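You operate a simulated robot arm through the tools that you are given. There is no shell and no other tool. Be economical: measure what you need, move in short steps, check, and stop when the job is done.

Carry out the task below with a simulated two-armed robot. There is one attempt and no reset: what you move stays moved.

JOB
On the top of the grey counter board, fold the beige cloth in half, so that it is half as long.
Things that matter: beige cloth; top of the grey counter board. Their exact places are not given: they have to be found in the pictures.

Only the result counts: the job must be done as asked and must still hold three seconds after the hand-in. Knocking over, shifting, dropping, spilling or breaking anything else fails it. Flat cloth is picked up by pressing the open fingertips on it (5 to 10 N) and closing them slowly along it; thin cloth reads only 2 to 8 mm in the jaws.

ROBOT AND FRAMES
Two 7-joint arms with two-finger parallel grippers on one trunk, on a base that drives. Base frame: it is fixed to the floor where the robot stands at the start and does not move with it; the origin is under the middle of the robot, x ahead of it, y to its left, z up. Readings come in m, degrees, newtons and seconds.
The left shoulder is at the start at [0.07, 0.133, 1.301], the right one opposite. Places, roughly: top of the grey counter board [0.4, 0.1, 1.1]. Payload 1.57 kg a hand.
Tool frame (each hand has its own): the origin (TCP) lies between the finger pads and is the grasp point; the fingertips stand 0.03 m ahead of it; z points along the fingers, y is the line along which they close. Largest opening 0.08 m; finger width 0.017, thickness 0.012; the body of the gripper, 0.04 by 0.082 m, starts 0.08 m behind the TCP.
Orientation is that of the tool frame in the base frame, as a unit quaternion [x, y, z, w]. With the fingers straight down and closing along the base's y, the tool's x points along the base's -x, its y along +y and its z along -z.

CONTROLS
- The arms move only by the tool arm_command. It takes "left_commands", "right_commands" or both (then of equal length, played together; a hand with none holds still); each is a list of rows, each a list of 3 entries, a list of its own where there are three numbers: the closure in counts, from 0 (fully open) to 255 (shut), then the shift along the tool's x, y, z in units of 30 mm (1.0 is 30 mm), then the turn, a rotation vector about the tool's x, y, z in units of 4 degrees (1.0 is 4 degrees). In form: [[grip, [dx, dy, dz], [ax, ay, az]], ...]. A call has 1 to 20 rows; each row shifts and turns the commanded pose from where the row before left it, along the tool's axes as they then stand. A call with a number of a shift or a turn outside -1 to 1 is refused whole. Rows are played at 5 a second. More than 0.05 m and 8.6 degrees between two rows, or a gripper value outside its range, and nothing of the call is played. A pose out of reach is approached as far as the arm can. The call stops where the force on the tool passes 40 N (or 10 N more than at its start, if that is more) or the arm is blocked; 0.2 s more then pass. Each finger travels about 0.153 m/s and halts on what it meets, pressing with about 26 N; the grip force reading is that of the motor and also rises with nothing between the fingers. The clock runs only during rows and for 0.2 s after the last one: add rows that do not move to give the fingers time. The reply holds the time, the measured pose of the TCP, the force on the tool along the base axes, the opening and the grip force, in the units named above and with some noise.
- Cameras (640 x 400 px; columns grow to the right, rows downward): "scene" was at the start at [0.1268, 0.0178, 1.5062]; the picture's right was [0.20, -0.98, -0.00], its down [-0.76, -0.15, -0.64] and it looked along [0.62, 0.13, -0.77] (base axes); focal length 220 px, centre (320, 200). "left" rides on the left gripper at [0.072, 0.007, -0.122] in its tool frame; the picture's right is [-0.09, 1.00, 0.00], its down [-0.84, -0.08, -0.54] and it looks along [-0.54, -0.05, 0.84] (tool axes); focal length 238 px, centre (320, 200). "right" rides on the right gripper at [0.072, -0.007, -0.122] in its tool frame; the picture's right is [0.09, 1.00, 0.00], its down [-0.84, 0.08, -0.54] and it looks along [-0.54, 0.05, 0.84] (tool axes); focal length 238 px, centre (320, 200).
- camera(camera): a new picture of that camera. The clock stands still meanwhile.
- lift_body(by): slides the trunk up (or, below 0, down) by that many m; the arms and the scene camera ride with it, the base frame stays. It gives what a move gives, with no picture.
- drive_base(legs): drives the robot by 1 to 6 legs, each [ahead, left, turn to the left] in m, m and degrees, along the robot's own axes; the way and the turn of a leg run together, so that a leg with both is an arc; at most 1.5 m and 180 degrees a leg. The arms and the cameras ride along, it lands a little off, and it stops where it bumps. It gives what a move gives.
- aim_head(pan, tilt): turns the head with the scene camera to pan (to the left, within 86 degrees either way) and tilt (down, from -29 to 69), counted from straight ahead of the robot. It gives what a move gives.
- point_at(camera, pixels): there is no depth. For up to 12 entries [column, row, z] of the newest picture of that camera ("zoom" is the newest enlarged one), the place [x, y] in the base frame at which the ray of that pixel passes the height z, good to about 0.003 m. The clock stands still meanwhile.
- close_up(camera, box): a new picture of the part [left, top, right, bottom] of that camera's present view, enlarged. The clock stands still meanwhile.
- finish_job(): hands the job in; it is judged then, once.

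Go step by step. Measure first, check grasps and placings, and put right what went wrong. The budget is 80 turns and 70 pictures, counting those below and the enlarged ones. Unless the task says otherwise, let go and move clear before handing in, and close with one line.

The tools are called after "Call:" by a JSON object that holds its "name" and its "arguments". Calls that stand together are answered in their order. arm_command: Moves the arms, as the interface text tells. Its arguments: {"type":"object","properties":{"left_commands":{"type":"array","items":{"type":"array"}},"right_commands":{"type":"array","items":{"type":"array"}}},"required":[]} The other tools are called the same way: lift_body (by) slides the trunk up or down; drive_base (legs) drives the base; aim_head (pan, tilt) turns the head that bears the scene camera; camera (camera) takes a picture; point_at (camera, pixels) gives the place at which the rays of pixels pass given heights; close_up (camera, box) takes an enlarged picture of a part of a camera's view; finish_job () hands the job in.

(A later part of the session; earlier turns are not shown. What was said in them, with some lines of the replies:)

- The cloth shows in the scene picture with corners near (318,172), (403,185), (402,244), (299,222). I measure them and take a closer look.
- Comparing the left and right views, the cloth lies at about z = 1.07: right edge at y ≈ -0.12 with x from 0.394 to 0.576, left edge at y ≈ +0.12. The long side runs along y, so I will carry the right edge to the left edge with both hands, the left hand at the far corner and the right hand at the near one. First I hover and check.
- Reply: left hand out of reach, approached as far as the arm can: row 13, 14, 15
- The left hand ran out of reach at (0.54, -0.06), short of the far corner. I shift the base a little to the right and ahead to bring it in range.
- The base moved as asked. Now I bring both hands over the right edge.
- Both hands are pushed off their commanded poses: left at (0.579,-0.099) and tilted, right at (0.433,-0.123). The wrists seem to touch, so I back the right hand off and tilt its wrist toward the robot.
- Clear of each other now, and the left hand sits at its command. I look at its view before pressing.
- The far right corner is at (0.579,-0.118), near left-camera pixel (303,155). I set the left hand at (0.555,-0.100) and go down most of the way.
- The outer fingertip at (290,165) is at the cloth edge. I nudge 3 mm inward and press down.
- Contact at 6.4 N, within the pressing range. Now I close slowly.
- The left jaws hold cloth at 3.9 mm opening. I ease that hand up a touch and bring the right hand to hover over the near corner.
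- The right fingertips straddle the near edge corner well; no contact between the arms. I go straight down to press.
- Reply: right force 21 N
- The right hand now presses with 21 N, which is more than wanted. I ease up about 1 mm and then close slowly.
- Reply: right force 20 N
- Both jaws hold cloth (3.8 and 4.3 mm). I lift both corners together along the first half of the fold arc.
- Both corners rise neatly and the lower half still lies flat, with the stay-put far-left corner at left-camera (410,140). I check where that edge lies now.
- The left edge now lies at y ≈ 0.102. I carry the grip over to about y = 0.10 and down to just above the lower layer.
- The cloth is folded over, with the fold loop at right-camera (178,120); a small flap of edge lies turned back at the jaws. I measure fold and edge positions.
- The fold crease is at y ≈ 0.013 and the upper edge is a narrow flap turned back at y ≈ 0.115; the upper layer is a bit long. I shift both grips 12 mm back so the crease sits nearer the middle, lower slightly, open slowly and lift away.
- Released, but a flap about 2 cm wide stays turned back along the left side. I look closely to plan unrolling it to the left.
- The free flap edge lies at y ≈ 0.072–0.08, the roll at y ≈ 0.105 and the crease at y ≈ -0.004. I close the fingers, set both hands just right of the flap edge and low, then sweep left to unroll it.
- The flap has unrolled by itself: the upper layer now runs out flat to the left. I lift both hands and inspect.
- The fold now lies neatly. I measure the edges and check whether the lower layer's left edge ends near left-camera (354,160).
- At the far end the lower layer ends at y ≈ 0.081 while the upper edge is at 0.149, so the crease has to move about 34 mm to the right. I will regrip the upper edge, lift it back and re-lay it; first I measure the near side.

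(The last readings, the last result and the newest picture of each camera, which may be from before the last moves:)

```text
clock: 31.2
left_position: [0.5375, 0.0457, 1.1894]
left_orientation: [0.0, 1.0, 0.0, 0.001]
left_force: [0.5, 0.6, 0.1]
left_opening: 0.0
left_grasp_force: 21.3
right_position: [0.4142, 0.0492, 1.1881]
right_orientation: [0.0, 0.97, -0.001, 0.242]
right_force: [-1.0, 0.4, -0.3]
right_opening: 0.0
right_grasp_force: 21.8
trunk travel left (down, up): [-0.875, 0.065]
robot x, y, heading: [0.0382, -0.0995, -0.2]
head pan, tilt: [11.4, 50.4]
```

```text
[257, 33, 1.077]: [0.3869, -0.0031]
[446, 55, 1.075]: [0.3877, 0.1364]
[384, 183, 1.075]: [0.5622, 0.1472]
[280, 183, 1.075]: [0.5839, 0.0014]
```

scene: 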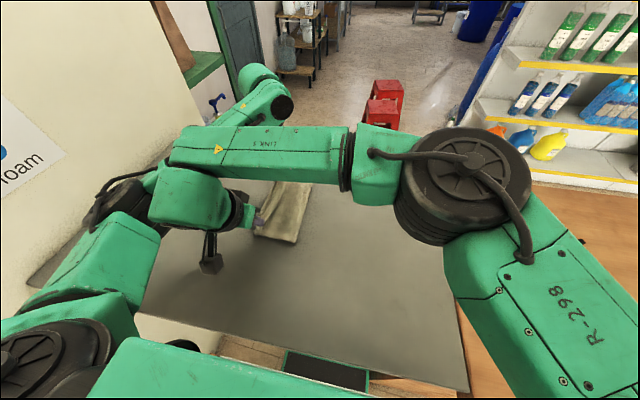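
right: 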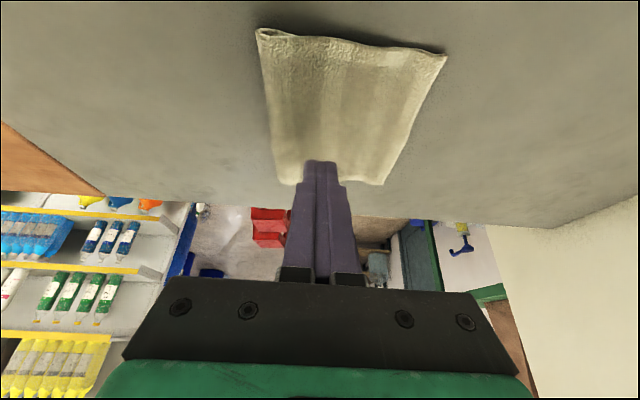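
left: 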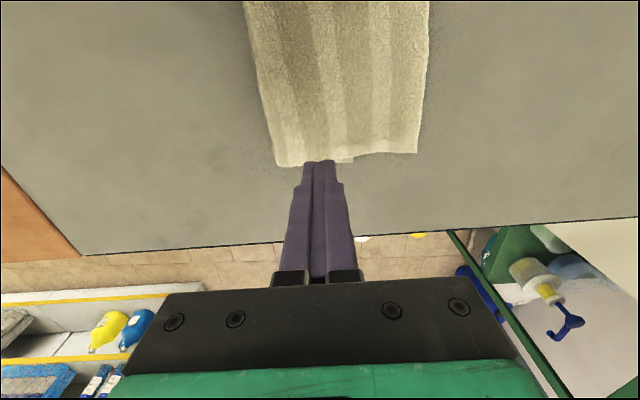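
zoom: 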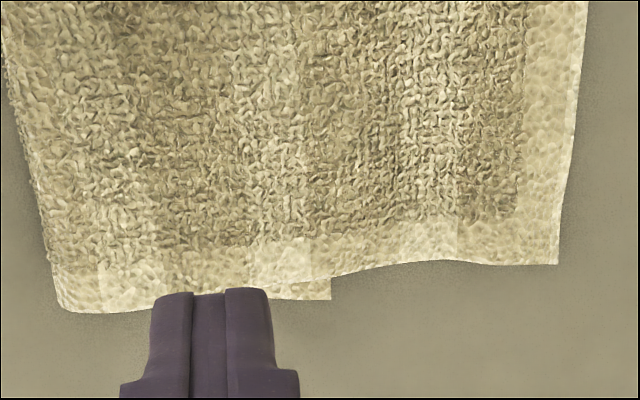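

Near end: crease at y ≈ -0.003, upper edge at 0.136. I move both hands above the upper edge with a 20 mm opening.

Call:
{"name": "arm_command", "arguments": {"left_commands": [[191, [-0.12, 0.76, 0], [0, 0, 0]], [191, [-0.12, 0.76, 0], [0, 0, 0]], [191, [-0.12, 0.76, 0], [0, 0, 0]], [191, [-0.14, 0.76, 0], [0, 0, 0]], [191, [0, 0, 0.8], [0, 0, 0]], [191, [0, 0, 0.8], [0, 0, 0]], [191, [0, 0, 0.8], [0, 0, 0]], [191, [0, 0, 0], [0, 0, 0]]], "right_commands": [[191, [0.15, 0.64, -0.06], [0, 0, 0]], [191, [0.15, 0.64, -0.06], [0, 0, 0]], [191, [0.15, 0.64, -0.06], [0, 0, 0]], [191, [0.03, 0.65, -0.07], [0, 0, 0]], [191, [0.38, 0, 0.7], [0, 0, 0]], [191, [0.38, 0, 0.7], [0, 0, 0]], [191, [0.38, 0, 0.7], [0, 0, 0]], [191, [0, 0, 0], [0, 0, 0]]]}}

Call:
{"name": "camera", "arguments": {"camera": "left"}}

Call:
{"name": "camera", "arguments": {"camera": "right"}}

```text
clock: 33.0
left_position: [0.5533, 0.1385, 1.115]
left_orientation: [0.0, 1.0, 0.0, 0.001]
left_force: [0.0, -0.6, 0.2]
left_opening: 0.02
left_grasp_force: 0.0
right_position: [0.404, 0.1119, 1.1152]
right_orientation: [0.0, 0.97, 0.0, 0.242]
right_force: [0.5, -0.1, -0.1]
right_opening: 0.0204
right_grasp_force: 0.0
right hand out of reach, approached as far as the arm can: row 4, 6
trunk travel left (down, up): [-0.875, 0.065]
robot x, y, heading: [0.0371, -0.1008, -0.1]
head pan, tilt: [11.4, 50.4]
```

```text
33 pictures are left
```

left: 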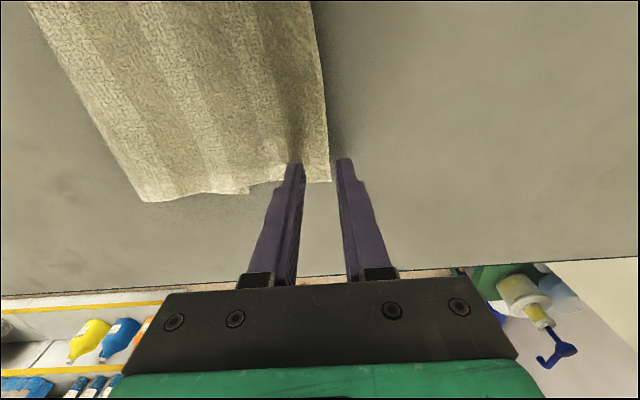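

```text
32 pictures are left
```

right: 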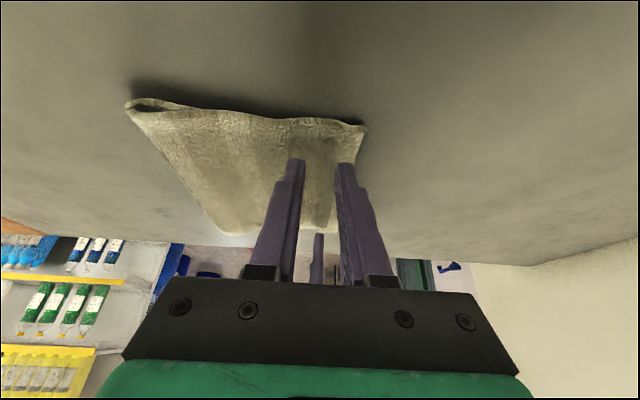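

The right hand runs out of reach at y = 0.112. I raise both hands, move the base 6 cm left and return the hands.

Call:
{"name": "arm_command", "arguments": {"left_commands": [[191, [0, 0, -0.7], [0, 0, 0]], [191, [0, 0, -0.7], [0, 0, 0]]], "right_commands": [[191, [-0.33, 0, -0.62], [0, 0, 0]], [191, [-0.33, 0, -0.62], [0, 0, 0]]]}}

Call:
{"name": "drive_base", "arguments": {"legs": [[0, 0.06, 0]]}}

```text
clock: 33.6
left_position: [0.5543, 0.1387, 1.1568]
left_orientation: [0.0, 1.0, 0.001, 0.001]
left_force: [-0.3, 0.3, -1.0]
left_opening: 0.0201
left_grasp_force: 0.1
right_position: [0.4044, 0.111, 1.1581]
right_orientation: [-0.001, 0.97, 0.002, 0.241]
right_force: [-0.1, 0.4, 0.1]
right_opening: 0.0201
right_grasp_force: 0.1
trunk travel left (down, up): [-0.875, 0.065]
robot x, y, heading: [0.0417, -0.0988, -0.0]
head pan, tilt: [11.4, 50.4]
```

```text
clock: 34.6
left_position: [0.5538, 0.1924, 1.1594]
left_orientation: [0.0, 1.0, 0.003, 0.001]
left_force: [-0.1, -0.4, -0.4]
left_opening: 0.0201
left_grasp_force: 0.0
right_position: [0.4047, 0.1642, 1.1591]
right_orientation: [0.001, 0.97, 0.003, 0.242]
right_force: [-0.2, -1.2, 0.0]
right_opening: 0.02
right_grasp_force: 0.0
trunk travel left (down, up): [-0.875, 0.065]
robot x, y, heading: [0.0401, -0.042, 0.2]
head pan, tilt: [11.4, 50.4]
```

Call:
{"name": "arm_command", "arguments": {"left_commands": [[191, [0, -0.93, 0], [0, 0, 0]], [191, [0, -0.92, 0], [0, 0, 0]], [191, [0, 0, 0.5], [0, 0, 0]], [191, [0, 0, 0.5], [0, 0, 0]], [191, [0, 0, 0.55], [0, 0, 0]], [191, [0, 0, 0], [0, 0, 0]]], "right_commands": [[191, [0.15, -0.62, -0.06], [0, 0, 0]], [191, [0.03, -0.62, -0.03], [0, 0, 0]], [191, [0.24, 0, 0.45], [0, 0, 0]], [191, [0.24, 0, 0.45], [0, 0, 0]], [191, [0.25, 0, 0.47], [0, 0, 0]], [191, [0, 0, 0], [0, 0, 0]]]}}

Call:
{"name": "camera", "arguments": {"camera": "left"}}

Call:
{"name": "camera", "arguments": {"camera": "right"}}

```text
clock: 36.0
left_position: [0.5566, 0.1431, 1.1109]
left_orientation: [0.002, 1.0, 0.0, 0.001]
left_force: [0.6, 0.6, 0.5]
left_opening: 0.0202
left_grasp_force: 0.1
right_position: [0.3987, 0.1359, 1.1121]
right_orientation: [0.0, 0.97, 0.0, 0.242]
right_force: [0.2, 0.2, -0.1]
right_opening: 0.0202
right_grasp_force: 0.1
trunk travel left (down, up): [-0.875, 0.065]
robot x, y, heading: [0.039, -0.0384, -0.2]
head pan, tilt: [11.4, 50.4]
```

```text
31 pictures are left
```

left: 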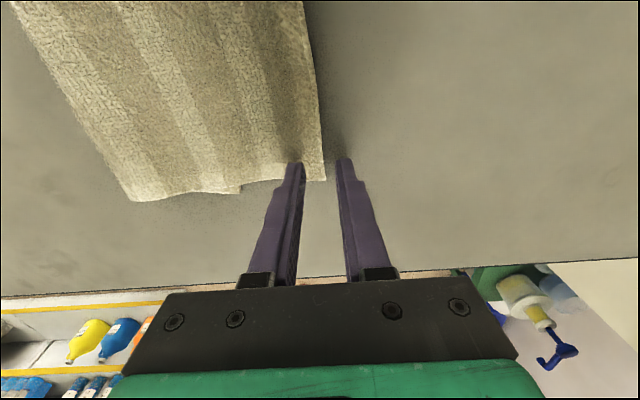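

```text
30 pictures are left
```

right: 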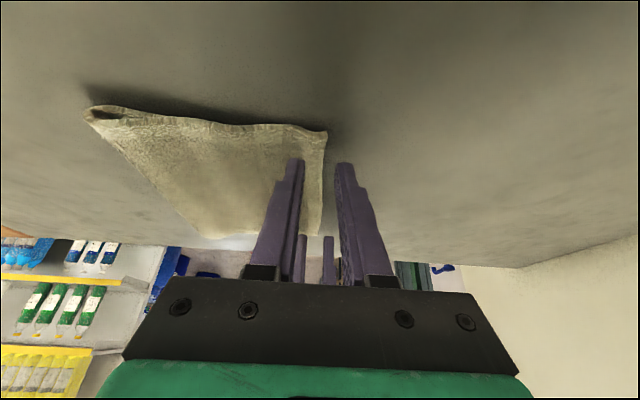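

The edge is between the jaws; I shift both hands slightly right, over the cloth, and press down.

Call:
{"name": "arm_command", "arguments": {"left_commands": [[191, [0, -0.32, 0], [0, 0, 0]], [191, [0, 0, 0.14], [0, 0, 0]], [191, [0, 0, 0.14], [0, 0, 0]], [191, [0, 0, 0], [0, 0, 0]]], "right_commands": [[191, [0, -0.38, 0], [0, 0, 0]], [191, [0.08, 0, 0.14], [0, 0, 0]], [191, [0.08, 0, 0.14], [0, 0, 0]], [191, [0, 0, 0], [0, 0, 0]]]}}

```text
clock: 37.0
left_position: [0.5557, 0.1329, 1.1028]
left_orientation: [0.0, 1.0, 0.0, 0.0]
left_force: [0.2, 1.5, 2.8]
left_opening: 0.0199
left_grasp_force: 0.1
right_position: [0.398, 0.1237, 1.1026]
right_orientation: [0.0, 0.97, 0.001, 0.242]
right_force: [0.0, 1.1, 4.2]
right_opening: 0.0198
right_grasp_force: 0.1
trunk travel left (down, up): [-0.875, 0.065]
robot x, y, heading: [0.0409, -0.0373, -0.1]
head pan, tilt: [11.4, 50.4]
```

Light contact on both hands (2.8 and 4.2 N). I press about a millimetre more and close slowly.

Call:
{"name": "arm_command", "arguments": {"left_commands": [[191, [0, 0, 0.04], [0, 0, 0]], [198, [0, 0, 0], [0, 0, 0]], [205, [0, 0, 0], [0, 0, 0]], [212, [0, 0, 0], [0, 0, 0]], [219, [0, 0, 0], [0, 0, 0]], [226, [0, 0, 0], [0, 0, 0]], [233, [0, 0, 0], [0, 0, 0]], [240, [0, 0, 0], [0, 0, 0]], [247, [0, 0, 0], [0, 0, 0]], [255, [0, 0, 0], [0, 0, 0]], [255, [0, 0, 0], [0, 0, 0]], [255, [0, 0, 0], [0, 0, 0]]], "right_commands": [[191, [0.015, 0, 0.03], [0, 0, 0]], [198, [0, 0, 0], [0, 0, 0]], [205, [0, 0, 0], [0, 0, 0]], [212, [0, 0, 0], [0, 0, 0]], [219, [0, 0, 0], [0, 0, 0]], [226, [0, 0, 0], [0, 0, 0]], [233, [0, 0, 0], [0, 0, 0]], [240, [0, 0, 0], [0, 0, 0]], [247, [0, 0, 0], [0, 0, 0]], [255, [0, 0, 0], [0, 0, 0]], [255, [0, 0, 0], [0, 0, 0]], [255, [0, 0, 0], [0, 0, 0]]]}}

Call:
{"name": "camera", "arguments": {"camera": "left"}}

Call:
{"name": "camera", "arguments": {"camera": "right"}}

```text
clock: 39.6
left_position: [0.5538, 0.1319, 1.1033]
left_orientation: [0.001, 1.0, 0.001, 0.003]
left_force: [0.0, 0.9, 2.4]
left_opening: 0.0002
left_grasp_force: 21.0
right_position: [0.3969, 0.1209, 1.1014]
right_orientation: [0.001, 0.97, 0.0, 0.244]
right_force: [0.9, -3.0, 22.0]
right_opening: 0.0032
right_grasp_force: 24.2
trunk travel left (down, up): [-0.875, 0.065]
robot x, y, heading: [0.037, -0.0392, -0.1]
head pan, tilt: [11.4, 50.4]
```

```text
29 pictures are left
```

left: 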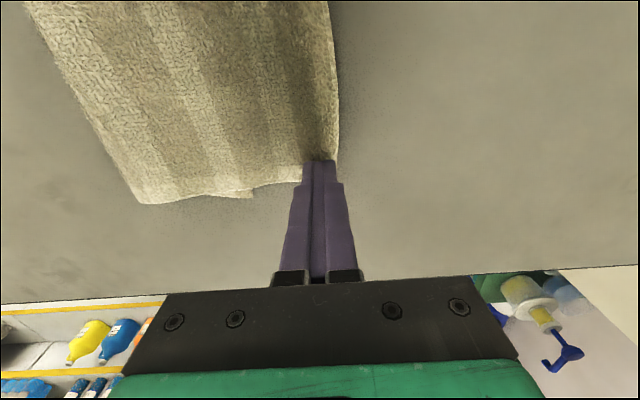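

```text
28 pictures are left
```

right: 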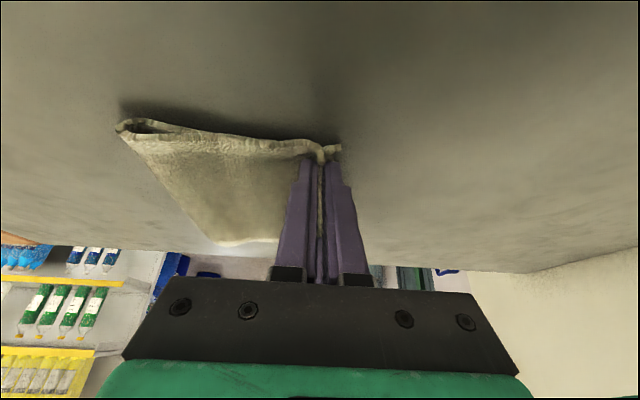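

The right hand has cloth (3.2 mm) but the left closed on nothing (0.2 mm). I reopen the left to 30 mm and press again, harder.

Call:
{"name": "arm_command", "arguments": {"left_commands": [[255, [0, 0, -0.2], [0, 0, 0]], [165, [0, 0, 0], [0, 0, 0]], [165, [0, 0.05, 0], [0, 0, 0]], [165, [0, 0, 0.15], [0, 0, 0]], [165, [0, 0, 0.12], [0, 0, 0]], [165, [0, 0, 0], [0, 0, 0]]]}}

```text
clock: 41.0
left_position: [0.5529, 0.1356, 1.102]
left_orientation: [0.0, 1.0, 0.0, 0.003]
left_force: [1.0, 2.1, 11.0]
left_opening: 0.0278
left_grasp_force: 0.0
right_position: [0.396, 0.121, 1.1015]
right_orientation: [0.001, 0.97, 0.0, 0.244]
right_force: [3.1, -1.4, 19.6]
right_opening: 0.0031
right_grasp_force: 24.3
trunk travel left (down, up): [-0.875, 0.065]
robot x, y, heading: [0.0362, -0.0394, -0.3]
head pan, tilt: [11.4, 50.4]
```

Call:
{"name": "arm_command", "arguments": {"left_commands": [[172, [0, 0, 0.01], [0, 0, 0]], [179, [0, 0, 0], [0, 0, 0]], [186, [0, 0, 0], [0, 0, 0]], [193, [0, 0, 0], [0, 0, 0]], [200, [0, 0, 0], [0, 0, 0]], [207, [0, 0, 0], [0, 0, 0]], [214, [0, 0, 0], [0, 0, 0]], [221, [0, 0, 0], [0, 0, 0]], [228, [0, 0, 0], [0, 0, 0]], [235, [0, 0, 0], [0, 0, 0]], [242, [0, 0, 0], [0, 0, 0]], [249, [0, 0, 0], [0, 0, 0]], [255, [0, 0, 0], [0, 0, 0]], [255, [0, 0, 0], [0, 0, 0]]]}}

Call:
{"name": "camera", "arguments": {"camera": "left"}}

```text
clock: 44.0
left_position: [0.5509, 0.1337, 1.1018]
left_orientation: [0.0, 1.0, 0.001, 0.003]
left_force: [0.3, -3.8, 27.0]
left_opening: 0.0042
left_grasp_force: 24.8
right_position: [0.3942, 0.1213, 1.102]
right_orientation: [0.001, 0.97, 0.001, 0.244]
right_force: [1.9, 1.0, 5.6]
right_opening: 0.0029
right_grasp_force: 24.4
trunk travel left (down, up): [-0.875, 0.065]
robot x, y, heading: [0.0404, -0.0411, -0.1]
head pan, tilt: [11.4, 50.4]
```

```text
27 pictures are left
```

left: 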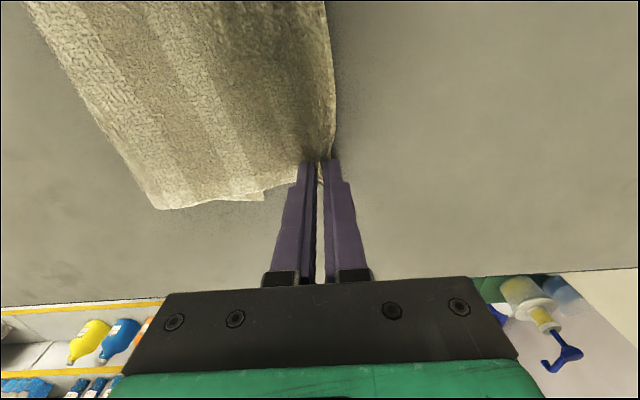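

Both hands hold the upper edge (4.2 and 2.9 mm). I lift it back to stand upright above the wanted crease line, y ≈ -0.033.

Call:
{"name": "arm_command", "arguments": {"left_commands": [[255, [0, -0.3, -0.7], [0, 0, 0]], [255, [0, -0.5, -0.7], [0, 0, 0]], [255, [0, -0.7, -0.6], [0, 0, 0]], [255, [0, -0.8, -0.45], [0, 0, 0]], [255, [0, -0.8, -0.35], [0, 0, 0]], [255, [0, -0.8, -0.2], [0, 0, 0]], [255, [0, -0.8, -0.1], [0, 0, 0]], [255, [0, -0.8, -0.07], [0, 0, 0]], [255, [0, 0, 0], [0, 0, 0]], [255, [0, 0, 0], [0, 0, 0]]], "right_commands": [[255, [-0.328, -0.28, -0.618], [0, 0, 0]], [255, [-0.328, -0.47, -0.618], [0, 0, 0]], [255, [-0.281, -0.65, -0.53], [0, 0, 0]], [255, [-0.211, -0.75, -0.397], [0, 0, 0]], [255, [-0.164, -0.75, -0.309], [0, 0, 0]], [255, [-0.094, -0.75, -0.177], [0, 0, 0]], [255, [-0.047, -0.74, -0.088], [0, 0, 0]], [255, [-0.033, -0.74, -0.062], [0, 0, 0]], [255, [0, 0, 0], [0, 0, 0]], [255, [0, 0, 0], [0, 0, 0]]]}}

Call:
{"name": "camera", "arguments": {"camera": "left"}}

Call:
{"name": "camera", "arguments": {"camera": "right"}}

```text
clock: 46.2
left_position: [0.5527, -0.0264, 1.1941]
left_orientation: [0.0, 1.0, -0.001, 0.0]
left_force: [-0.7, 0.2, -0.4]
left_opening: 0.0042
left_grasp_force: 24.6
right_position: [0.3963, -0.0315, 1.195]
right_orientation: [-0.001, 0.97, 0.001, 0.242]
right_force: [0.0, 0.0, -0.4]
right_opening: 0.0029
right_grasp_force: 24.0
trunk travel left (down, up): [-0.875, 0.065]
robot x, y, heading: [0.039, -0.0381, 0.1]
head pan, tilt: [11.4, 50.4]
```

```text
26 pictures are left
```

left: 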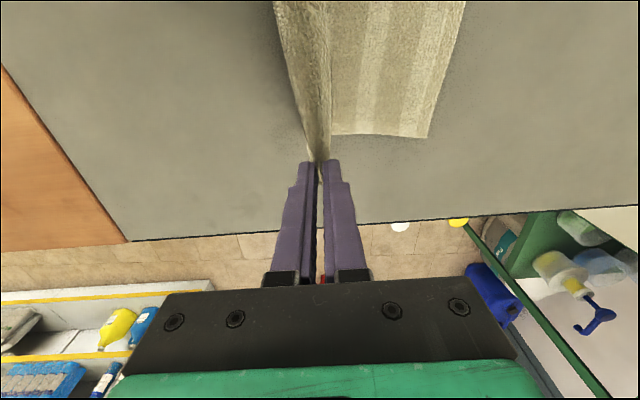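

```text
25 pictures are left
```

right: 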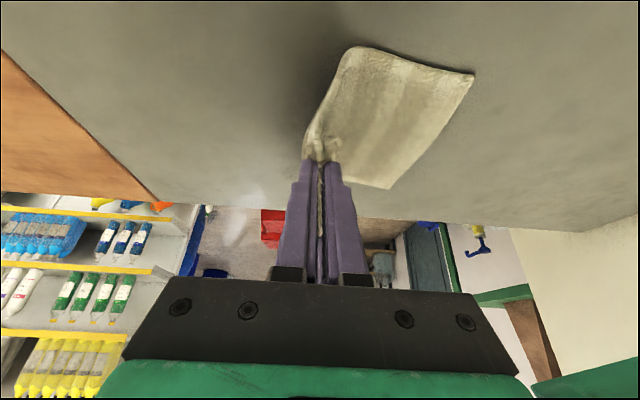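

Call:
{"name": "point_at", "arguments": {"camera": "left", "pixels": [[428, 138, 1.07], [466, 0, 1.07], [330, 134, 1.07]]}}

Call:
{"name": "point_at", "arguments": {"camera": "right", "pixels": [[473, 75, 1.07], [390, 188, 1.07], [350, 52, 1.07]]}}

Call:
{"name": "close_up", "arguments": {"camera": "right", "box": [280, 30, 490, 200]}}

```text
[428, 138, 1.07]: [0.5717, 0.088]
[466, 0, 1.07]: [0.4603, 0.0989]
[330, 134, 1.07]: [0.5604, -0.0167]
```

```text
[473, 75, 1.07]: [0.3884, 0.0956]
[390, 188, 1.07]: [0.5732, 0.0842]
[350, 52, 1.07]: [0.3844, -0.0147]
```

```text
2.35 times, centred on (385, 115) of right
```

zoom: 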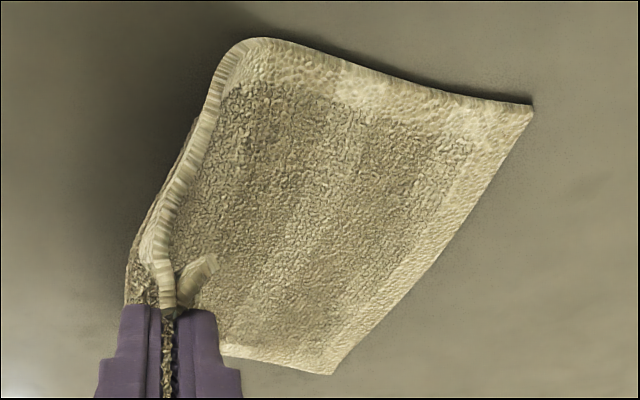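

The lower layer's left edge is now at y ≈ 0.086 (far) and 0.0955 (near), and the cloth rises near y ≈ -0.015 with the tail pointing left, which is good. I lay the edge over with slack, to grip y ≈ 0.067 far and 0.074 near, so that the tail meets the lower edge.

Call:
{"name": "arm_command", "arguments": {"left_commands": [[255, [0, 0.4, 0.1], [0, 0, 0]], [255, [0, 0.4, 0.15], [0, 0, 0]], [255, [0, 0.4, 0.2], [0, 0, 0]], [255, [0, 0.38, 0.25], [0, 0, 0]], [255, [0, 0.35, 0.3], [0, 0, 0]], [255, [0, 0.32, 0.33], [0, 0, 0]], [255, [0, 0.28, 0.33], [0, 0, 0]], [255, [0, 0.24, 0.33], [0, 0, 0]], [255, [0, 0.2, 0.33], [0, 0, 0]], [255, [0, 0.14, 0.31], [0, 0, 0]], [255, [0, 0, 0], [0, 0, 0]], [255, [0, 0, 0], [0, 0, 0]]], "right_commands": [[255, [0.047, 0.45, 0.088], [0, 0, 0]], [255, [0.07, 0.45, 0.132], [0, 0, 0]], [255, [0.094, 0.45, 0.177], [0, 0, 0]], [255, [0.117, 0.43, 0.221], [0, 0, 0]], [255, [0.141, 0.4, 0.265], [0, 0, 0]], [255, [0.155, 0.36, 0.291], [0, 0, 0]], [255, [0.155, 0.32, 0.291], [0, 0, 0]], [255, [0.155, 0.27, 0.291], [0, 0, 0]], [255, [0.155, 0.23, 0.291], [0, 0, 0]], [255, [0.145, 0.16, 0.274], [0, 0, 0]], [255, [0, 0, 0], [0, 0, 0]], [255, [0, 0, 0], [0, 0, 0]]]}}

Call:
{"name": "camera", "arguments": {"camera": "left"}}

Call:
{"name": "close_up", "arguments": {"camera": "right", "box": [120, 30, 440, 230]}}

```text
clock: 48.8
left_position: [0.5533, 0.065, 1.1151]
left_orientation: [0.001, 1.0, 0.0, 0.001]
left_force: [-0.4, 0.0, 0.4]
left_opening: 0.0039
left_grasp_force: 24.5
right_position: [0.3986, 0.0741, 1.1179]
right_orientation: [0.0, 0.97, -0.001, 0.242]
right_force: [-0.1, -0.6, 0.4]
right_opening: 0.003
right_grasp_force: 23.8
trunk travel left (down, up): [-0.875, 0.065]
robot x, y, heading: [0.0415, -0.0394, 0.1]
head pan, tilt: [11.4, 50.4]
```

```text
23 pictures are left
```

left: 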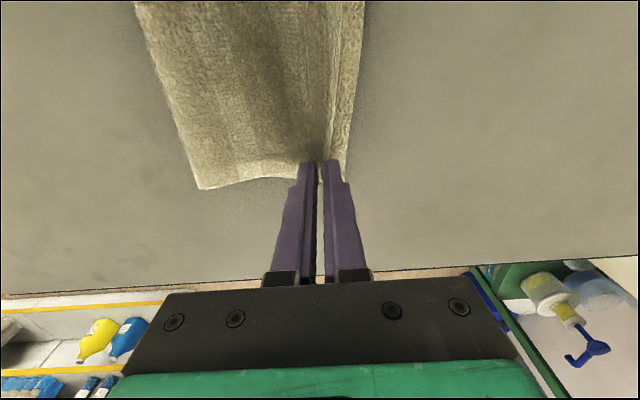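

```text
2.00 times, centred on (280, 130) of right
```

zoom: 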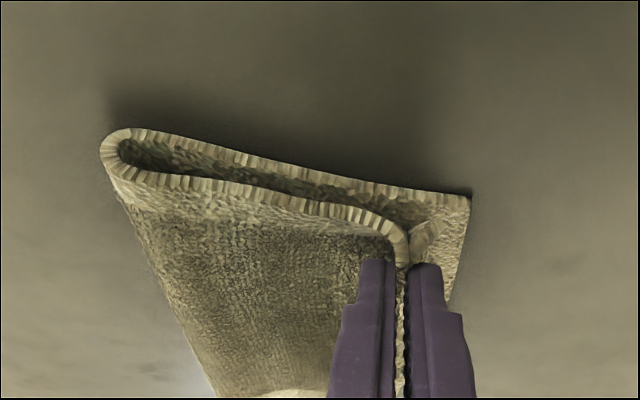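

The layers line up very well: the tail at zoom (435,225) sits close to the lower edge at (470,200). I lower a bit, open slowly and lift clear.

Call:
{"name": "arm_command", "arguments": {"left_commands": [[255, [0, 0, 0.12], [0, 0, 0]], [255, [0, 0, 0.1], [0, 0, 0]], [245, [0, 0, 0], [0, 0, 0]], [235, [0, 0, 0], [0, 0, 0]], [225, [0, 0, 0], [0, 0, 0]], [215, [0, 0, 0], [0, 0, 0]], [205, [0, 0, 0], [0, 0, 0]], [205, [0, 0, -0.15], [0, 0, 0]], [205, [0, 0, -0.3], [0, 0, 0]], [205, [0, 0, -0.6], [0, 0, 0]], [205, [0, 0, -0.9], [0, 0, 0]], [205, [0, 0, -0.9], [0, 0, 0]], [205, [0, 0, 0], [0, 0, 0]], [205, [0, 0, 0], [0, 0, 0]], [205, [0, 0, 0], [0, 0, 0]], [205, [0, 0, 0], [0, 0, 0]]], "right_commands": [[255, [0.07, 0, 0.13], [0, 0, 0]], [255, [0.05, 0, 0.1], [0, 0, 0]], [245, [0, 0, 0], [0, 0, 0]], [235, [0, 0, 0], [0, 0, 0]], [225, [0, 0, 0], [0, 0, 0]], [215, [0, 0, 0], [0, 0, 0]], [205, [0, 0, 0], [0, 0, 0]], [205, [-0.07, 0, -0.13], [0, 0, 0]], [205, [-0.14, 0, -0.27], [0, 0, 0]], [205, [-0.28, 0, -0.53], [0, 0, 0]], [205, [-0.42, 0, -0.8], [0, 0, 0]], [205, [-0.42, 0, -0.8], [0, 0, 0]], [205, [0, 0, 0], [0, 0, 0]], [205, [0, 0, 0], [0, 0, 0]], [205, [0, 0, 0], [0, 0, 0]], [205, [0, 0, 0], [0, 0, 0]]]}}

Call:
{"name": "camera", "arguments": {"camera": "left"}}

Call:
{"name": "camera", "arguments": {"camera": "right"}}

```text
clock: 52.2
left_position: [0.5547, 0.0664, 1.1966]
left_orientation: [0.0, 1.0, 0.0, 0.001]
left_force: [0.4, -0.3, 0.1]
left_opening: 0.0157
left_grasp_force: 0.1
right_position: [0.3962, 0.075, 1.1957]
right_orientation: [-0.001, 0.97, 0.0, 0.243]
right_force: [-0.3, -0.3, 0.0]
right_opening: 0.0158
right_grasp_force: 0.1
trunk travel left (down, up): [-0.875, 0.065]
robot x, y, heading: [0.0383, -0.0389, 0.1]
head pan, tilt: [11.4, 50.4]
```

```text
21 pictures are left
```

left: 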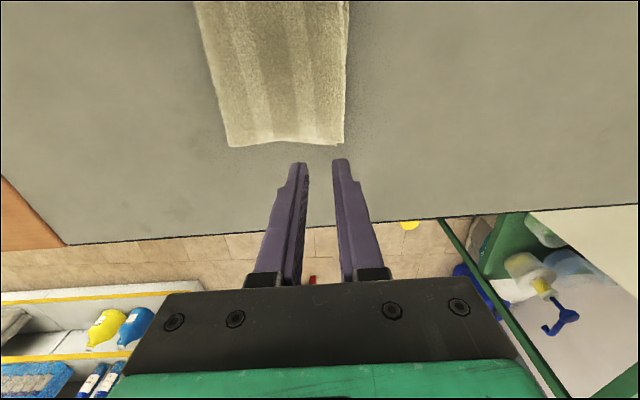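

```text
20 pictures are left
```

right: 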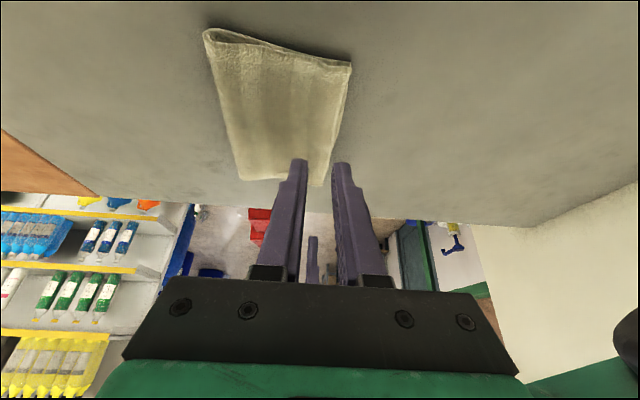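

The edges now coincide within a few millimetres. I look closely to measure.

Call:
{"name": "point_at", "arguments": {"camera": "left", "pixels": [[230, 147, 1.08], [343, 145, 1.075], [194, 0, 1.08], [350, 0, 1.075]]}}

Call:
{"name": "point_at", "arguments": {"camera": "right", "pixels": [[204, 32, 1.08], [352, 64, 1.072], [348, 68, 1.078]]}}

Call:
{"name": "close_up", "arguments": {"camera": "right", "box": [190, 15, 370, 195]}}

Call:
{"name": "close_up", "arguments": {"camera": "left", "box": [180, 0, 380, 160]}}

```text
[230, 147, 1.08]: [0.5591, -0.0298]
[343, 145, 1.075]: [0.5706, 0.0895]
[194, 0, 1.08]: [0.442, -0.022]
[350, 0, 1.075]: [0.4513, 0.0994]
```

```text
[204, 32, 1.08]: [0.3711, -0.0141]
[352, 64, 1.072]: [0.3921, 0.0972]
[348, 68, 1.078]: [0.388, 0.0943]
```

```text
2.22 times, centred on (280, 105) of right
```

zoom: 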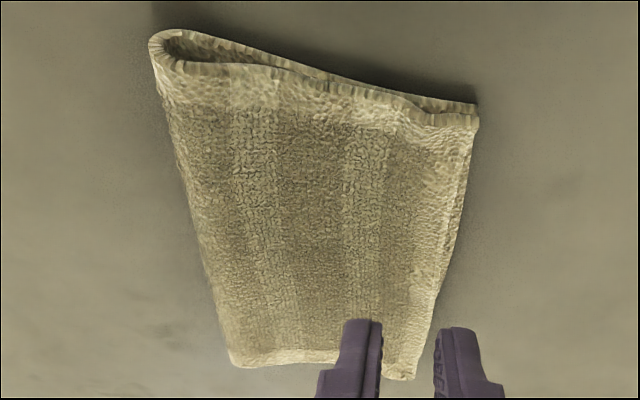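

```text
2.50 times, centred on (280, 80) of left
```

zoom: 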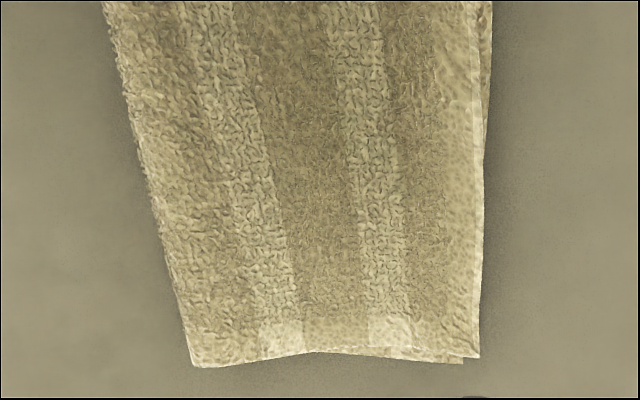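

The layers match within about 5 mm and the folded length is about 0.117 m, half of 0.236. The crease near y ≈ -0.02 stands up as a loop, so I press it gently straight down with closed fingers, then lift.

Call:
{"name": "arm_command", "arguments": {"left_commands": [[255, [0, -0.85, 0], [0, 0, 0]], [255, [0, -0.85, 0], [0, 0, 0]], [255, [0, -0.85, 0], [0, 0, 0]], [255, [0, 0, 0.8], [0, 0, 0]], [255, [0, 0, 0.8], [0, 0, 0]], [255, [0, 0, 0.5], [0, 0, 0]], [255, [0, 0, 0.3], [0, 0, 0]], [255, [0, 0, 0.3], [0, 0, 0]], [255, [0, 0, 0], [0, 0, 0]], [255, [0, 0, 0], [0, 0, 0]], [255, [0, 0, -0.3], [0, 0, 0]], [255, [0, 0, -0.6], [0, 0, 0]], [255, [0, 0, -0.9], [0, 0, 0]], [255, [0, 0, -0.9], [0, 0, 0]]], "right_commands": [[255, [-0.35, -0.9, 0.19], [0, 0, 0]], [255, [0, -0.9, 0], [0, 0, 0]], [255, [0, -0.9, 0], [0, 0, 0]], [255, [0.38, 0, 0.71], [0, 0, 0]], [255, [0.38, 0, 0.71], [0, 0, 0]], [255, [0.23, 0, 0.44], [0, 0, 0]], [255, [0.14, 0, 0.27], [0, 0, 0]], [255, [0.14, 0, 0.27], [0, 0, 0]], [255, [0, 0, 0], [0, 0, 0]], [255, [0, 0, 0], [0, 0, 0]], [255, [-0.14, 0, -0.27], [0, 0, 0]], [255, [-0.28, 0, -0.53], [0, 0, 0]], [255, [-0.42, 0, -0.8], [0, 0, 0]], [255, [-0.42, 0, -0.8], [0, 0, 0]]]}}

Call:
{"name": "close_up", "arguments": {"camera": "left", "box": [220, 0, 520, 190]}}

Call:
{"name": "close_up", "arguments": {"camera": "right", "box": [240, 0, 500, 200]}}

```text
clock: 55.2
left_position: [0.5518, -0.0119, 1.1934]
left_orientation: [0.001, 1.0, 0.0, 0.001]
left_force: [0.7, 0.4, 0.2]
left_opening: 0.0
left_grasp_force: 21.0
right_position: [0.4096, -0.0053, 1.1944]
right_orientation: [0.0, 0.97, 0.0, 0.242]
right_force: [0.4, -1.1, 0.4]
right_opening: 0.0
right_grasp_force: 21.0
trunk travel left (down, up): [-0.875, 0.065]
robot x, y, heading: [0.0425, -0.0428, -0.0]
head pan, tilt: [11.4, 50.4]
```

```text
2.11 times, centred on (370, 95) of left
```

zoom: 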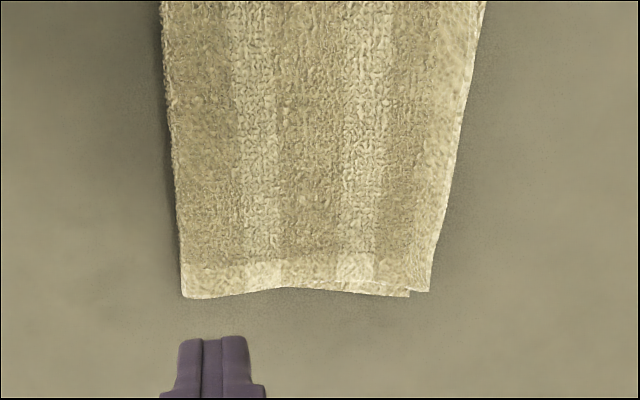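

```text
2.00 times, centred on (370, 100) of right
```

zoom: 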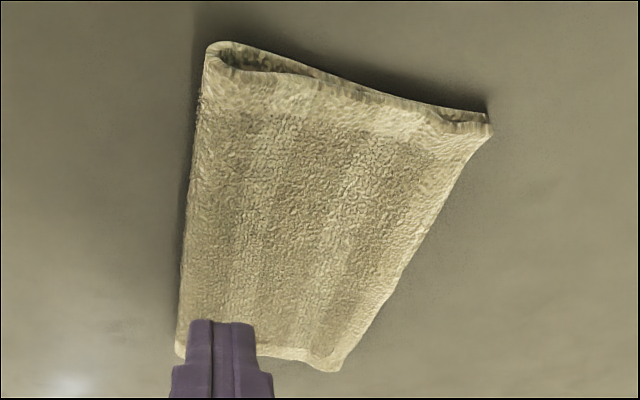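

The cloth is folded to half its length: upper and lower edges agree within about 1 cm, the crease is flatter, and both hands are empty and clear above it. I hand in.

Call:
{"name": "finish_job", "arguments": {}}

```text
The job is handed in.
```

I folded the beige cloth in half on the grey counter board: it is now about 0.12 m long, down from 0.24 m, with the edges aligned to within about 1 cm, and I've handed the job in.
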